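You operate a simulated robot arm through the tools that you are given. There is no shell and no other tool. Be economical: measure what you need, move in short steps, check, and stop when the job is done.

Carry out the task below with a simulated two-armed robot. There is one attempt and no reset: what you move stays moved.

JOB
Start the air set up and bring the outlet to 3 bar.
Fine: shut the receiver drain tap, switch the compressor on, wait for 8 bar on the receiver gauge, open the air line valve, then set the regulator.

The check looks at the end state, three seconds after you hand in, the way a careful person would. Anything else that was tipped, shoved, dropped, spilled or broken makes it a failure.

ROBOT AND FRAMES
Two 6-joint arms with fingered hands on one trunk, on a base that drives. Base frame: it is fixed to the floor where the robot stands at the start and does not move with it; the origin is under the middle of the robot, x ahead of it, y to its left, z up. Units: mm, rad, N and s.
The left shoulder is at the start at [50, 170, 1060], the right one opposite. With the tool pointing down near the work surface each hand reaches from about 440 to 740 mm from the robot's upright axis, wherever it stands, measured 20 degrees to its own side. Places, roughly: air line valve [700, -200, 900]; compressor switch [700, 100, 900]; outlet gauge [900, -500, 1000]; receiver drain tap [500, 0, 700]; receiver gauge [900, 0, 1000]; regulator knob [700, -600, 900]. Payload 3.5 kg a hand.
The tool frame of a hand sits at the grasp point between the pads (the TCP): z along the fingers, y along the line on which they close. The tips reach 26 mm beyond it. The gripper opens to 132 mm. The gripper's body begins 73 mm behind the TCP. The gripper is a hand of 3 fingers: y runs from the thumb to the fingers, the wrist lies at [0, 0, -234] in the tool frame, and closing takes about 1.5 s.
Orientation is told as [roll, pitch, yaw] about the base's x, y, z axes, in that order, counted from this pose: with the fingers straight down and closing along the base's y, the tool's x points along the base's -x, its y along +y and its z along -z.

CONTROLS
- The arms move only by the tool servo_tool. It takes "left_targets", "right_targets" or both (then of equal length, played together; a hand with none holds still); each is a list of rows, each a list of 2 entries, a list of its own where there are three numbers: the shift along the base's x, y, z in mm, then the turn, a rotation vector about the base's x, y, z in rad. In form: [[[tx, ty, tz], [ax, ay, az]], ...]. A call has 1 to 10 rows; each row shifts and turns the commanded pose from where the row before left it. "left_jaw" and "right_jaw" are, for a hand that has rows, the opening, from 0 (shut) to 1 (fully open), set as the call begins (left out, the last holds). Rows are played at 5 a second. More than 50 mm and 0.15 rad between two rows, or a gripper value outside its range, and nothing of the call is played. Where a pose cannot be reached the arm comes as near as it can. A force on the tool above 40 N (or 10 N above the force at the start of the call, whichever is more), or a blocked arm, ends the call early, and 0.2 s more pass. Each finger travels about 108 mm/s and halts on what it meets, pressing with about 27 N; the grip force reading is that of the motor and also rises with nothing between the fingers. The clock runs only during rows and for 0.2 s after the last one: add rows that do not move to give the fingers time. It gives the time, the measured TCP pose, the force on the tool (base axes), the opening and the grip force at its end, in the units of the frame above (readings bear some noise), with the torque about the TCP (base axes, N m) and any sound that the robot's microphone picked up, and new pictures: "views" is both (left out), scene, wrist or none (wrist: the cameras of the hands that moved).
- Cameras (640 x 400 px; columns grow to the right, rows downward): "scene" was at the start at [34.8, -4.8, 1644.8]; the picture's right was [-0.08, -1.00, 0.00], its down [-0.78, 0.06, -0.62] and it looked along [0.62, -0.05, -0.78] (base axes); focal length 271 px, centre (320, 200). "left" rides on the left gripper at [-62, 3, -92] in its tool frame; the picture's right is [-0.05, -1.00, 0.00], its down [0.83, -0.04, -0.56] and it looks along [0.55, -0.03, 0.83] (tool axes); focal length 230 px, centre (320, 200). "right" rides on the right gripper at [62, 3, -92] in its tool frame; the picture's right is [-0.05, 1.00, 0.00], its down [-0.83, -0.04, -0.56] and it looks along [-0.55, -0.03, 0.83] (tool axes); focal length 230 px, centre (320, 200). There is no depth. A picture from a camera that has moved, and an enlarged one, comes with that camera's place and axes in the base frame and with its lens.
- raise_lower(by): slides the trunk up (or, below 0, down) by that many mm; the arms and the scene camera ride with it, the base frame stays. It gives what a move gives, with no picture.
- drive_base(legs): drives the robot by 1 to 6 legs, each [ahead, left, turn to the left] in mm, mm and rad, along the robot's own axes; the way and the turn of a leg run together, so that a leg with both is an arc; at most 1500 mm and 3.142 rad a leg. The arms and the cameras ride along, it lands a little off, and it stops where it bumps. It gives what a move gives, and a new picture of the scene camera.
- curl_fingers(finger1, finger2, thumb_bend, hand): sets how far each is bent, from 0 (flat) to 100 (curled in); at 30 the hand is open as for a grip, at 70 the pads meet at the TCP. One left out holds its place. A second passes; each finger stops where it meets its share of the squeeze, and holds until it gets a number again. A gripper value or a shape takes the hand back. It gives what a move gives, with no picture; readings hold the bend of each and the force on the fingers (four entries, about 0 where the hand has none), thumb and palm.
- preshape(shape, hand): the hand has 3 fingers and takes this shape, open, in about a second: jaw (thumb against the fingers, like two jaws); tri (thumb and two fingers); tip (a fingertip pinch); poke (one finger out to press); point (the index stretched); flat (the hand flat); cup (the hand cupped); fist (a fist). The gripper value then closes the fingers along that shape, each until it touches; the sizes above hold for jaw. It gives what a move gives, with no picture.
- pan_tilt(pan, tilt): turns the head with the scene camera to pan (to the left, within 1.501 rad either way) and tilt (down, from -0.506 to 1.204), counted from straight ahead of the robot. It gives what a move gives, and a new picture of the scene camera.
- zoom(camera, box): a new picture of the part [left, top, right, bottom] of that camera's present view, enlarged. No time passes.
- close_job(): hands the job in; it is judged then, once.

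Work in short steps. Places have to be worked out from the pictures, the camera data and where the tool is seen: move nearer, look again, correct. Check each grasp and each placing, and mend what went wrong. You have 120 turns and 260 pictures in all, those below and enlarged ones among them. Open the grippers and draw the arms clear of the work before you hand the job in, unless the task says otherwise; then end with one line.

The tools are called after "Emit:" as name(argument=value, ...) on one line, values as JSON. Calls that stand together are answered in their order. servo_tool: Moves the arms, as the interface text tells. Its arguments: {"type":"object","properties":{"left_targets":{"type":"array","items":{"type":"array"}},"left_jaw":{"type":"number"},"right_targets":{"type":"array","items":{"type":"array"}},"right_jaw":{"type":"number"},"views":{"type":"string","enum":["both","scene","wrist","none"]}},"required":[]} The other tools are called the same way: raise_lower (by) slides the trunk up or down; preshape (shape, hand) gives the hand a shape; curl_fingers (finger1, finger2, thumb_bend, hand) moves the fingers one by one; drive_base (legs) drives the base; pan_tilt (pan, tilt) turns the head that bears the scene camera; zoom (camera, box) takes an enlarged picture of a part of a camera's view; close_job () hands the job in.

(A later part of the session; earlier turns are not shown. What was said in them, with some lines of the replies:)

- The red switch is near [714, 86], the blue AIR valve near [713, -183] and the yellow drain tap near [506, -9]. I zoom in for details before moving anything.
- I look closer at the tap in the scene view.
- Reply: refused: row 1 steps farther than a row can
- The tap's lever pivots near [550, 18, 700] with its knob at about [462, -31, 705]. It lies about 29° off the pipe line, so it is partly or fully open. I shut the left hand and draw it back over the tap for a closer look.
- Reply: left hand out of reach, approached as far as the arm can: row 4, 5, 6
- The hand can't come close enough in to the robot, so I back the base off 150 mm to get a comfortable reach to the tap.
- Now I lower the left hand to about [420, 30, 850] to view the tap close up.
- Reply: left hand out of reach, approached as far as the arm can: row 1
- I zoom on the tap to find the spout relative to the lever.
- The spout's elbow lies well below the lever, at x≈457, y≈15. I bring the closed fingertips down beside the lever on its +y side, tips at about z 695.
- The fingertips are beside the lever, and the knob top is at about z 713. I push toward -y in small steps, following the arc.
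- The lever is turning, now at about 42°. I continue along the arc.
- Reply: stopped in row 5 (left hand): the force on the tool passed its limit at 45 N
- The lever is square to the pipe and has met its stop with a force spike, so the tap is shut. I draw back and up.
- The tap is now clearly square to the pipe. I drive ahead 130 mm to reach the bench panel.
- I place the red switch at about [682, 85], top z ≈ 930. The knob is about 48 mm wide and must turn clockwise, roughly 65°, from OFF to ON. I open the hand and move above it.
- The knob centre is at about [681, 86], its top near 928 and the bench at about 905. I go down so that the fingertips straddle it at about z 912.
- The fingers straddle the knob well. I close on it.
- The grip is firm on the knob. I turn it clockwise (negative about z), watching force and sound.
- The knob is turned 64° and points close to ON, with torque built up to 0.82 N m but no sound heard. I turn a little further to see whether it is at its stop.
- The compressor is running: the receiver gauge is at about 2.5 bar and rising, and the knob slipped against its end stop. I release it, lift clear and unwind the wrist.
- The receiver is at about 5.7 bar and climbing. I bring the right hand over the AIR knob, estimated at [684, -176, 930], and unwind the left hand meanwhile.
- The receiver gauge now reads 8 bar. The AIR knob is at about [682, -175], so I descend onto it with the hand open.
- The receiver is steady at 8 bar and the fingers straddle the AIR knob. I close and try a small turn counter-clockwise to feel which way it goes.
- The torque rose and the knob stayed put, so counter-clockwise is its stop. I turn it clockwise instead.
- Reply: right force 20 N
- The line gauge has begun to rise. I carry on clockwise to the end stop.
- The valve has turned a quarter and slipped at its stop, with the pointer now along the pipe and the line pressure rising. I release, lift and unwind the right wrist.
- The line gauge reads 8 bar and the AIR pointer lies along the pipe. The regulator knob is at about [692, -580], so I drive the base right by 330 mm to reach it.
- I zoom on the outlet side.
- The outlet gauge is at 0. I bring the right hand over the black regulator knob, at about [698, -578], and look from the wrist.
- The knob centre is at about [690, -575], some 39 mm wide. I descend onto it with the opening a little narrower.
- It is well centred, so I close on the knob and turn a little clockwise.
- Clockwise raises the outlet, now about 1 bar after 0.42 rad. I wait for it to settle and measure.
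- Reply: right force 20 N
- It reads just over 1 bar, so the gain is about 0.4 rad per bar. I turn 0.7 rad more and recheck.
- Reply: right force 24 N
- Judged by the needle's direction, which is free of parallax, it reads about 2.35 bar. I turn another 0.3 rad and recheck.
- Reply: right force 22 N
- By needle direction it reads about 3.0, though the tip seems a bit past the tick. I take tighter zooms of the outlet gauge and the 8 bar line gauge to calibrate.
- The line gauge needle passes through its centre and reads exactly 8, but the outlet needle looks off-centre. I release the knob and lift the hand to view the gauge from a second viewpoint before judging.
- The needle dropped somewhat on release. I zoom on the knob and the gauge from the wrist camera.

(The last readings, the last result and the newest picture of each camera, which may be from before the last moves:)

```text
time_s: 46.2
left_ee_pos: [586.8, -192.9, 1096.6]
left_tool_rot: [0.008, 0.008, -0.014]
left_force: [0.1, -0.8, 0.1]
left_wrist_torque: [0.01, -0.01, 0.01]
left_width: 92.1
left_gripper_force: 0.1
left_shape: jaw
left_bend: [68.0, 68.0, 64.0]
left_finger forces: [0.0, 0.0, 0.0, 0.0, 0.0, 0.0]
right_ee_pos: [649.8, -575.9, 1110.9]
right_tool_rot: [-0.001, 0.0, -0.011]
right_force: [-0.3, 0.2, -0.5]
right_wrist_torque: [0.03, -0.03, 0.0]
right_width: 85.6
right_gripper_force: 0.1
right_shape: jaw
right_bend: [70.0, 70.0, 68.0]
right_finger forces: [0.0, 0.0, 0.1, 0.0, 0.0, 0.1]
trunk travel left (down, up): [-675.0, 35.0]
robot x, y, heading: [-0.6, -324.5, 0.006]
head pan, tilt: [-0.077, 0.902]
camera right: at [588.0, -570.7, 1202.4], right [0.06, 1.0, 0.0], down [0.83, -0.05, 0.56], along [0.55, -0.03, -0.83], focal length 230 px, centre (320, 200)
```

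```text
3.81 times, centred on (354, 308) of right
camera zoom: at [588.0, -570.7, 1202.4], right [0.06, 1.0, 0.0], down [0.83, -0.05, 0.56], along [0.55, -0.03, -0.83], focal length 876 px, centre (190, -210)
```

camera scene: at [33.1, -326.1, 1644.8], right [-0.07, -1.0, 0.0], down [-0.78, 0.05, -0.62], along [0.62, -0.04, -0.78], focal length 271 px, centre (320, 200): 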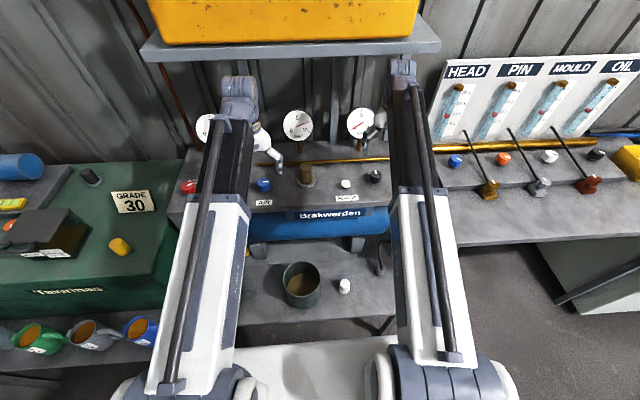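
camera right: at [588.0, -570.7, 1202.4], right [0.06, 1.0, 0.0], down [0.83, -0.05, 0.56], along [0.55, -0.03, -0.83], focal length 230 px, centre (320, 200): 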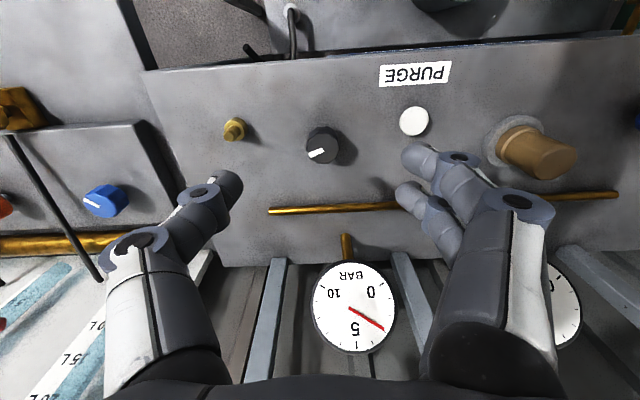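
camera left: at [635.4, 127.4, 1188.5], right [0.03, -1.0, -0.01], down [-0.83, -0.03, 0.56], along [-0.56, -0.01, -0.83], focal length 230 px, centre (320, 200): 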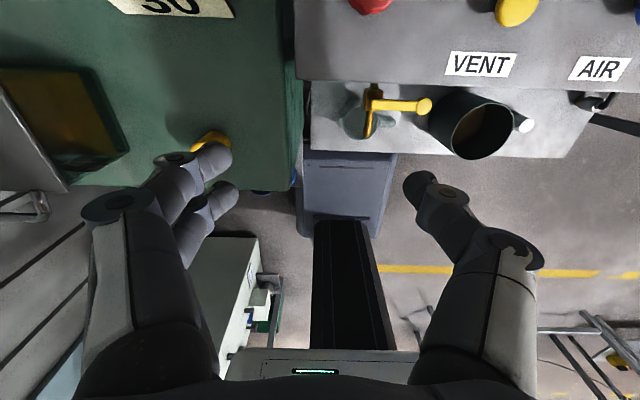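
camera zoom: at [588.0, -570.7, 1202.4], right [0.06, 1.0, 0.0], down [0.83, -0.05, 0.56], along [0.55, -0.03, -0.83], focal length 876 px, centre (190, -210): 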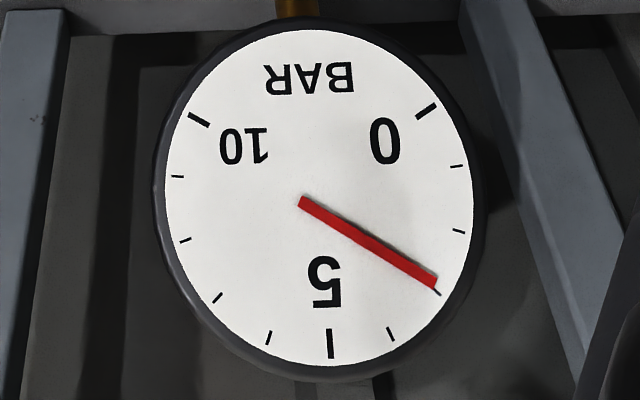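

Both views agree: by needle angle the outlet is at about 2.5 bar, because the knob slipped back to about 1.22 rad on release. I re-centre the hand at about [692, -572] and go down again for a gentle correction.

Emit:
servo_tool(right_targets=[[[42, 4, 0], [0, 0, 0.01]], [[0, 0, -45], [0, 0, 0]], [[0, 0, -45], [0, 0, 0]], [[0, 0, -45], [0, 0, 0]], [[0, 0, -28], [0, 0, 0]], [[0, 0, -10], [0, 0, 0]], [[0, 0, 0], [0, 0, 0]]], right_jaw=0.55, views="wrist")

```text
time_s: 47.8
left_ee_pos: [587.8, -192.4, 1096.6]
left_tool_rot: [0.007, 0.008, -0.014]
left_force: [-0.2, 0.0, -0.6]
left_wrist_torque: [0.02, 0.0, -0.05]
left_width: 92.1
left_gripper_force: 0.1
left_shape: jaw
left_bend: [68.0, 68.0, 64.0]
left_finger forces: [0.1, 0.0, 0.1, 0.0, 0.0, 0.1]
right_ee_pos: [690.9, -571.6, 939.4]
right_tool_rot: [-0.001, 0.001, -0.003]
right_force: [0.3, 0.8, 0.3]
right_wrist_torque: [-0.04, 0.01, -0.01]
right_width: 73.2
right_gripper_force: 0.1
right_shape: jaw
right_bend: [72.0, 72.0, 70.0]
right_finger forces: [0.0, 0.1, 0.0, 0.0, 0.0, 0.1]
trunk travel left (down, up): [-675.0, 35.0]
robot x, y, heading: [-2.3, -320.7, 0.007]
head pan, tilt: [-0.077, 0.902]
camera right: at [629.0, -567.0, 1031.3], right [0.05, 1.0, 0.0], down [0.83, -0.05, 0.56], along [0.55, -0.03, -0.83], focal length 230 px, centre (320, 200)
```

right: 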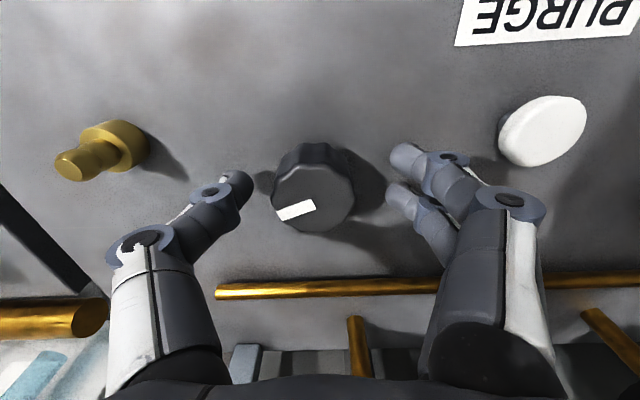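

The knob sits about 3 mm toward -y of the finger middle, so I shift over and close without turning to check the force.

Emit:
servo_tool(right_targets=[[[1, -3, -2], [0, 0, 0]], [[0, 0, 0], [0, 0, 0]], [[0, 0, 0], [0, 0, 0]], [[0, 0, 0], [0, 0, 0]], [[0, 0, 0], [0, 0, 0]]], right_jaw=0.2, views="none")

Emit:
zoom(camera="scene", box=[345, 105, 377, 139])

```text
time_s: 49.0
left_ee_pos: [587.6, -192.2, 1096.5]
left_tool_rot: [0.005, 0.008, -0.013]
left_force: [0.3, -1.0, 0.5]
left_wrist_torque: [0.03, -0.01, -0.01]
left_width: 92.2
left_gripper_force: 0.1
left_shape: jaw
left_bend: [68.0, 68.0, 64.0]
left_finger forces: [0.0, 0.1, 0.1, 0.0, 0.0, 0.1]
right_ee_pos: [692.3, -573.8, 936.1]
right_tool_rot: [0.0, 0.001, -0.004]
right_force: [-0.2, -0.7, -0.1]
right_wrist_torque: [-0.01, 0.0, -0.04]
right_width: 30.5
right_gripper_force: 26.8
right_shape: jaw
right_bend: [73.0, 73.0, 70.0]
right_finger forces: [12.3, 12.4, 0.0, 0.0, 24.5, 0.1]
trunk travel left (down, up): [-675.0, 35.0]
robot x, y, heading: [-3.1, -318.1, 0.007]
head pan, tilt: [-0.077, 0.902]
```

```text
11.76 times, centred on (361, 122) of scene
camera zoom: at [33.1, -326.2, 1644.8], right [-0.07, -1.0, 0.0], down [-0.78, 0.05, -0.62], along [0.62, -0.04, -0.78], focal length 3188 px, centre (-162, 1118)
```

zoom: 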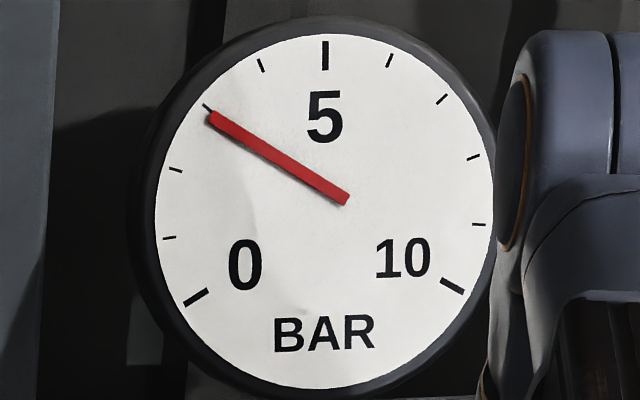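

The grip is centred with no side load. I turn 0.18 rad clockwise and check before letting go.

Emit:
servo_tool(right_targets=[[[0, 0, 0], [0, 0, -0.09]], [[0, 0, 0], [0, 0, -0.09]], [[0, 0, 0], [0, 0, 0]], [[0, 0, 0], [0, 0, 0]], [[0, 0, 0], [0, 0, 0]], [[0, 0, 0], [0, 0, 0]]], views="none")

Emit:
zoom(camera="scene", box=[345, 105, 377, 139])

```text
time_s: 50.4
left_ee_pos: [587.4, -193.4, 1097.3]
left_tool_rot: [0.007, 0.007, -0.015]
left_force: [0.3, 0.3, -1.0]
left_wrist_torque: [-0.06, -0.01, 0.03]
left_width: 92.2
left_gripper_force: 0.0
left_shape: jaw
left_bend: [68.0, 68.0, 64.0]
left_finger forces: [0.0, 0.1, 0.0, 0.0, 0.0, 0.0]
right_ee_pos: [692.3, -574.1, 935.9]
right_tool_rot: [0.002, 0.0, -0.183]
right_force: [0.2, -3.2, 7.1]
right_wrist_torque: [-0.08, 0.0, -0.03]
right_width: 30.4
right_gripper_force: 26.9
right_shape: jaw
right_bend: [74.0, 73.0, 70.0]
right_finger forces: [12.4, 12.7, 0.1, 0.0, 27.6, 0.0]
trunk travel left (down, up): [-675.0, 35.0]
robot x, y, heading: [-1.3, -322.2, 0.007]
head pan, tilt: [-0.077, 0.902]
```

```text
11.76 times, centred on (361, 122) of scene
camera zoom: at [32.4, -326.3, 1644.9], right [-0.07, -1.0, 0.0], down [-0.78, 0.05, -0.62], along [0.62, -0.04, -0.78], focal length 3188 px, centre (-162, 1118)
```

zoom: 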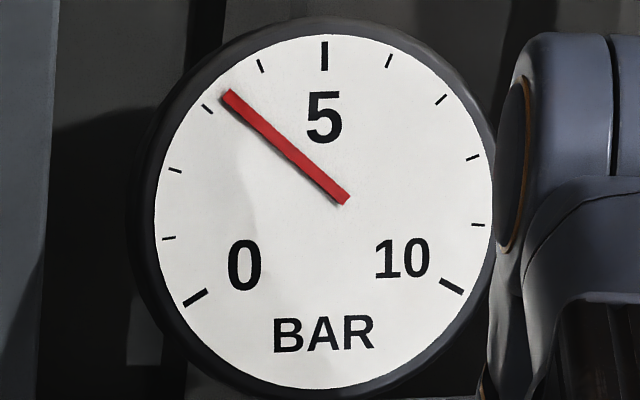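

It reads about 2.95 by needle direction with low side load. I release gently and recheck.

Emit:
servo_tool(right_targets=[[[0, 0, 0], [0, 0, 0]], [[0, 0, 0], [0, 0, 0]], [[0, 0, 0], [0, 0, 0]], [[0, 0, 0], [0, 0, 0]]], right_jaw=0.55, views="none")

Emit:
zoom(camera="scene", box=[345, 105, 377, 139])

```text
time_s: 51.4
left_ee_pos: [587.9, -192.3, 1098.0]
left_tool_rot: [0.008, 0.007, -0.015]
left_force: [-0.2, -1.1, 0.7]
left_wrist_torque: [0.0, 0.03, -0.02]
left_width: 91.9
left_gripper_force: 0.1
left_shape: jaw
left_bend: [68.0, 68.0, 64.0]
left_finger forces: [0.1, 0.1, 0.1, 0.0, 0.0, 0.0]
right_ee_pos: [694.6, -573.2, 934.6]
right_tool_rot: [0.0, -0.002, -0.184]
right_force: [0.0, -0.6, 0.1]
right_wrist_torque: [0.0, -0.02, 0.0]
right_width: 72.1
right_gripper_force: 0.0
right_shape: jaw
right_bend: [72.0, 72.0, 70.0]
right_finger forces: [0.1, 0.0, 0.0, 0.0, 0.0, 0.1]
trunk travel left (down, up): [-675.0, 35.0]
robot x, y, heading: [-3.6, -321.0, 0.009]
head pan, tilt: [-0.077, 0.902]
```

```text
11.76 times, centred on (361, 122) of scene
camera zoom: at [33.1, -326.2, 1644.8], right [-0.07, -1.0, 0.0], down [-0.78, 0.05, -0.62], along [0.62, -0.04, -0.78], focal length 3188 px, centre (-162, 1118)
```

zoom: 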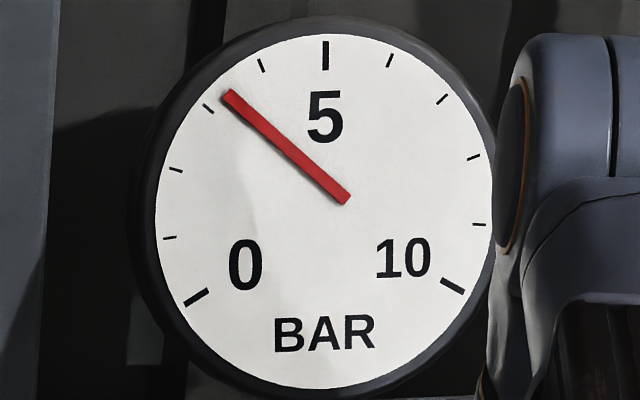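

Nothing moved on release. I lift clear, draw the right hand back and check the whole scene.

Emit:
servo_tool(right_targets=[[[0, 0, 45], [0, 0, 0]], [[0, 0, 45], [0, 0, 0]], [[0, 0, 45], [0, 0, 0.1]], [[-30, 0, 30], [0, 0, 0.08]], [[-40, -20, 0], [0, 0, 0]], [[-40, -40, 0], [0, 0, 0]], [[-20, -40, 0], [0, 0, 0]]], right_jaw=0.8, views="both")

Emit:
zoom(camera="scene", box=[345, 105, 377, 139])

Emit:
zoom(camera="scene", box=[170, 90, 450, 310])

```text
refused: row 6 steps farther than a row can; nothing moved
```

```text
11.76 times, centred on (361, 122) of scene
camera zoom: at [33.1, -326.2, 1644.8], right [-0.07, -1.0, 0.0], down [-0.78, 0.05, -0.62], along [0.62, -0.04, -0.78], focal length 3188 px, centre (-162, 1118)
```

zoom: 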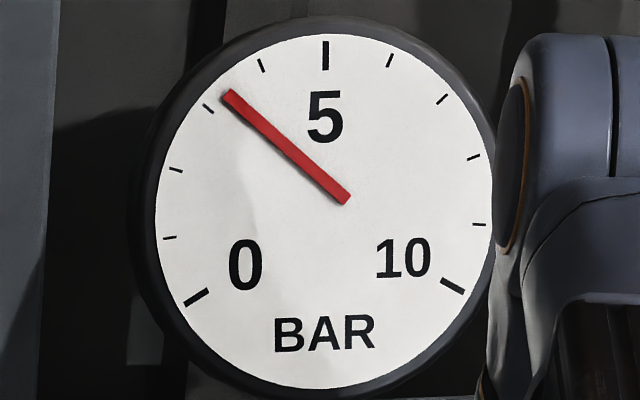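

```text
1.82 times, centred on (310, 200) of scene
camera zoom: at [33.1, -326.2, 1644.8], right [-0.07, -1.0, 0.0], down [-0.78, 0.05, -0.62], along [0.62, -0.04, -0.78], focal length 493 px, centre (338, 200)
```

zoom: 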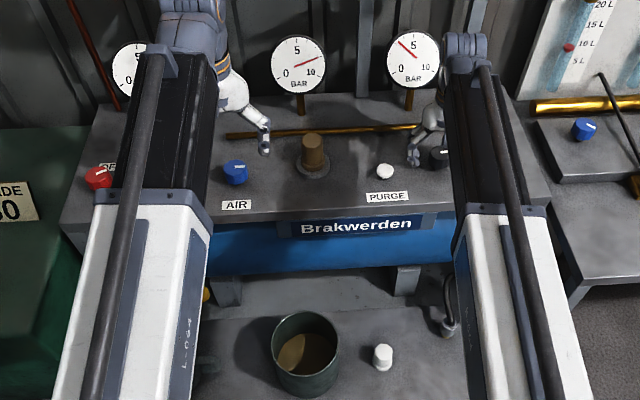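

One row was too long, so I repeat the retreat with shorter rows.

Emit:
servo_tool(right_targets=[[[0, 0, 45], [0, 0, 0]], [[0, 0, 45], [0, 0, 0]], [[0, 0, 45], [0, 0, 0.1]], [[-30, 0, 30], [0, 0, 0.08]], [[-40, 0, 0], [0, 0, 0]], [[-30, -10, 0], [0, 0, 0]]], right_jaw=0.8, views="both")

Emit:
zoom(camera="right", box=[300, 220, 400, 320])

Emit:
zoom(camera="scene", box=[345, 105, 377, 139])

```text
time_s: 52.8
left_ee_pos: [587.2, -193.0, 1097.3]
left_tool_rot: [0.007, 0.008, -0.014]
left_force: [0.7, 0.2, 0.8]
left_wrist_torque: [0.05, -0.02, -0.01]
left_width: 92.1
left_gripper_force: 0.1
left_shape: jaw
left_bend: [68.0, 68.0, 64.0]
left_finger forces: [0.1, 0.0, 0.0, 0.0, 0.0, 0.0]
right_ee_pos: [591.8, -583.3, 1098.6]
right_tool_rot: [-0.001, -0.002, -0.002]
right_force: [-0.1, 0.1, 0.6]
right_wrist_torque: [0.02, 0.0, 0.01]
right_width: 105.6
right_gripper_force: 0.0
right_shape: jaw
right_bend: [59.0, 59.0, 56.0]
right_finger forces: [0.0, 0.0, 0.1, 0.0, 0.1, 0.0]
trunk travel left (down, up): [-675.0, 35.0]
robot x, y, heading: [-1.3, -319.5, 0.003]
head pan, tilt: [-0.077, 0.902]
camera scene: at [32.8, -326.2, 1644.8], right [-0.07, -1.0, 0.0], down [-0.78, 0.05, -0.62], along [0.62, -0.04, -0.78], focal length 271 px, centre (320, 200)
camera right: at [529.2, -579.6, 1190.8], right [0.05, 1.0, 0.0], down [0.83, -0.04, 0.56], along [0.55, -0.03, -0.83], focal length 230 px, centre (320, 200)
```

scene: 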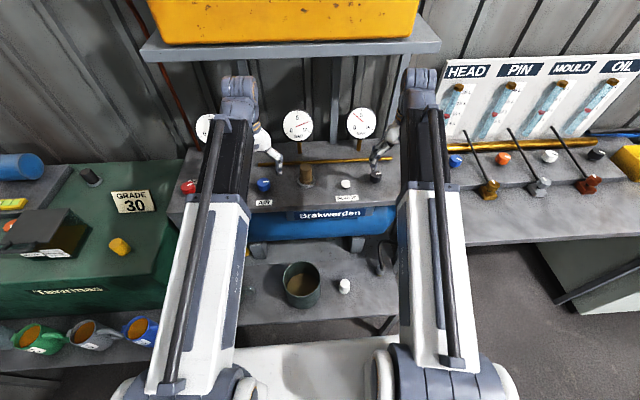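
right: 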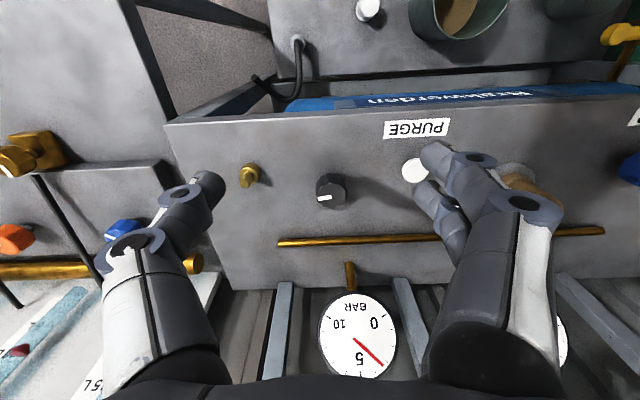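

```text
4.00 times, centred on (350, 270) of right
camera zoom: at [529.2, -579.6, 1190.8], right [0.05, 1.0, 0.0], down [0.83, -0.04, 0.56], along [0.55, -0.03, -0.83], focal length 920 px, centre (200, -80)
```

zoom: 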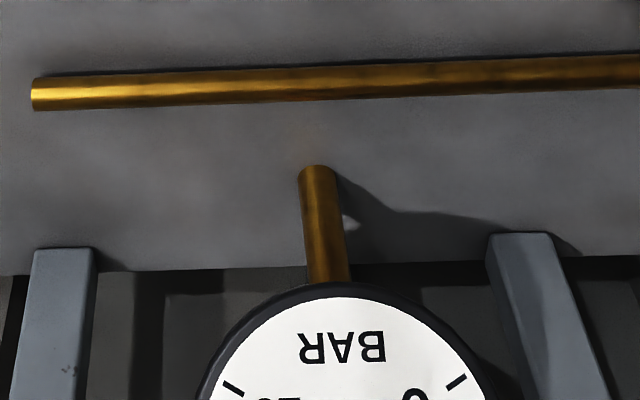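

```text
11.76 times, centred on (361, 122) of scene
camera zoom: at [32.8, -326.2, 1644.8], right [-0.07, -1.0, 0.0], down [-0.78, 0.05, -0.62], along [0.62, -0.04, -0.78], focal length 3188 px, centre (-162, 1118)
```

zoom: 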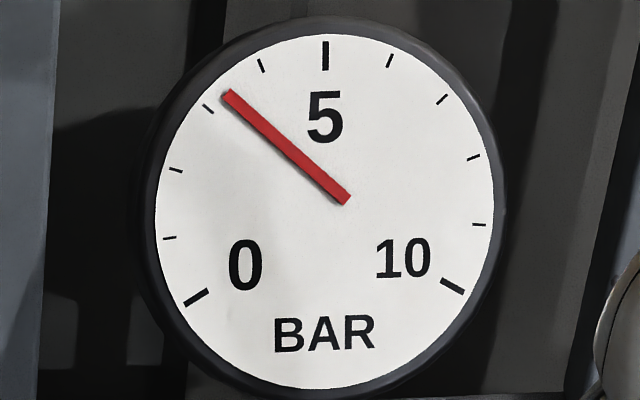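

The reading held at about 2.95 bar. I back the base off 200 mm to clear the arms and do a last overall check.

Emit:
drive_base(legs=[[-200, 0, 0]])

Emit:
zoom(camera="scene", box=[170, 70, 450, 290])

```text
time_s: 54.4
left_ee_pos: [386.4, -194.4, 1096.5]
left_tool_rot: [0.008, 0.006, -0.012]
left_force: [-0.4, 0.6, 0.2]
left_wrist_torque: [0.01, -0.02, -0.01]
left_width: 91.9
left_gripper_force: 0.0
left_shape: jaw
left_bend: [68.0, 68.0, 64.0]
left_finger forces: [0.0, 0.0, 0.0, 0.0, 0.0, 0.0]
right_ee_pos: [389.5, -584.4, 1098.4]
right_tool_rot: [0.0, 0.001, -0.003]
right_force: [0.1, -0.5, 0.2]
right_wrist_torque: [-0.01, -0.03, 0.01]
right_width: 105.2
right_gripper_force: 0.0
right_shape: jaw
right_bend: [59.0, 59.0, 56.0]
right_finger forces: [0.0, 0.0, 0.0, 0.0, 0.0, 0.0]
trunk travel left (down, up): [-675.0, 35.0]
robot x, y, heading: [-204.0, -325.1, 0.002]
head pan, tilt: [-0.077, 0.902]
camera scene: at [-169.9, -327.5, 1644.9], right [-0.07, -1.0, 0.0], down [-0.78, 0.05, -0.62], along [0.62, -0.04, -0.78], focal length 271 px, centre (320, 200)
```

scene: 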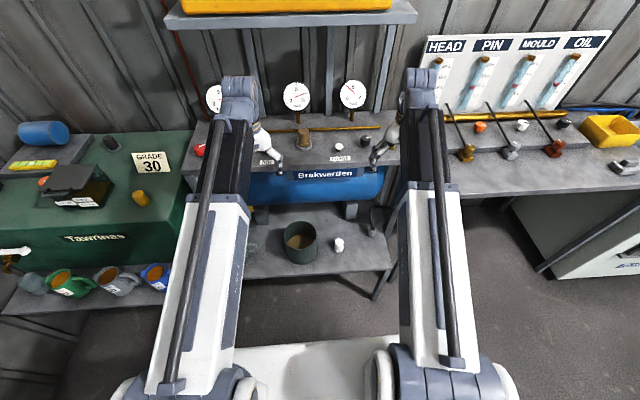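

```text
1.82 times, centred on (310, 180) of scene
camera zoom: at [-169.9, -327.5, 1644.9], right [-0.07, -1.0, 0.0], down [-0.78, 0.05, -0.62], along [0.62, -0.04, -0.78], focal length 493 px, centre (338, 236)
```

zoom: 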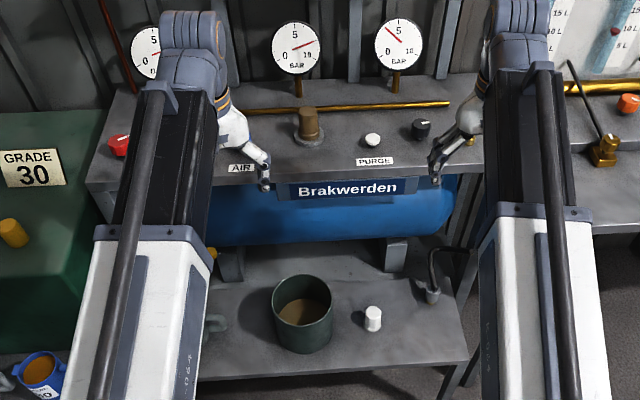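

From this new viewpoint I take one more tight look at the outlet gauge.

Emit:
zoom(camera="scene", box=[338, 78, 368, 110])

Emit:
zoom(camera="scene", box=[281, 80, 311, 112])

```text
12.50 times, centred on (353, 94) of scene
camera zoom: at [-169.9, -327.5, 1644.9], right [-0.07, -1.0, 0.0], down [-0.78, 0.05, -0.62], along [0.62, -0.04, -0.78], focal length 3387 px, centre (-92, 1525)
```

zoom: 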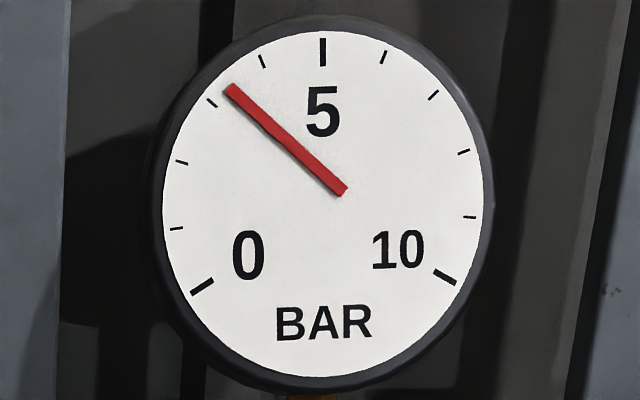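

```text
12.50 times, centred on (296, 96) of scene
camera zoom: at [-169.9, -327.5, 1644.9], right [-0.07, -1.0, 0.0], down [-0.78, 0.05, -0.62], along [0.62, -0.04, -0.78], focal length 3387 px, centre (620, 1500)
```

zoom: 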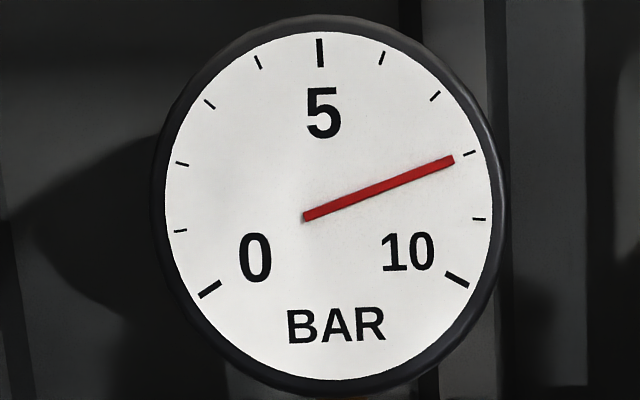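

The outlet holds at about 2.95 bar by needle angle and the line at 8 bar. The tap is shut, the switch is on, the AIR valve is open and both hands are clear. I hand in.

Emit:
close_job()

```text
The job is handed in.
```

I started the air set-up and handed the job in with the outlet at about 2.95 bar. That figure is not certain: the outlet needle swings off-centre, so its tip points to about 3.3. I went by the needle's angle. The drain tap is shut, the compressor is on, the receiver reached 8 bar before I opened the air line valve, and the line gauge reads 8 bar.
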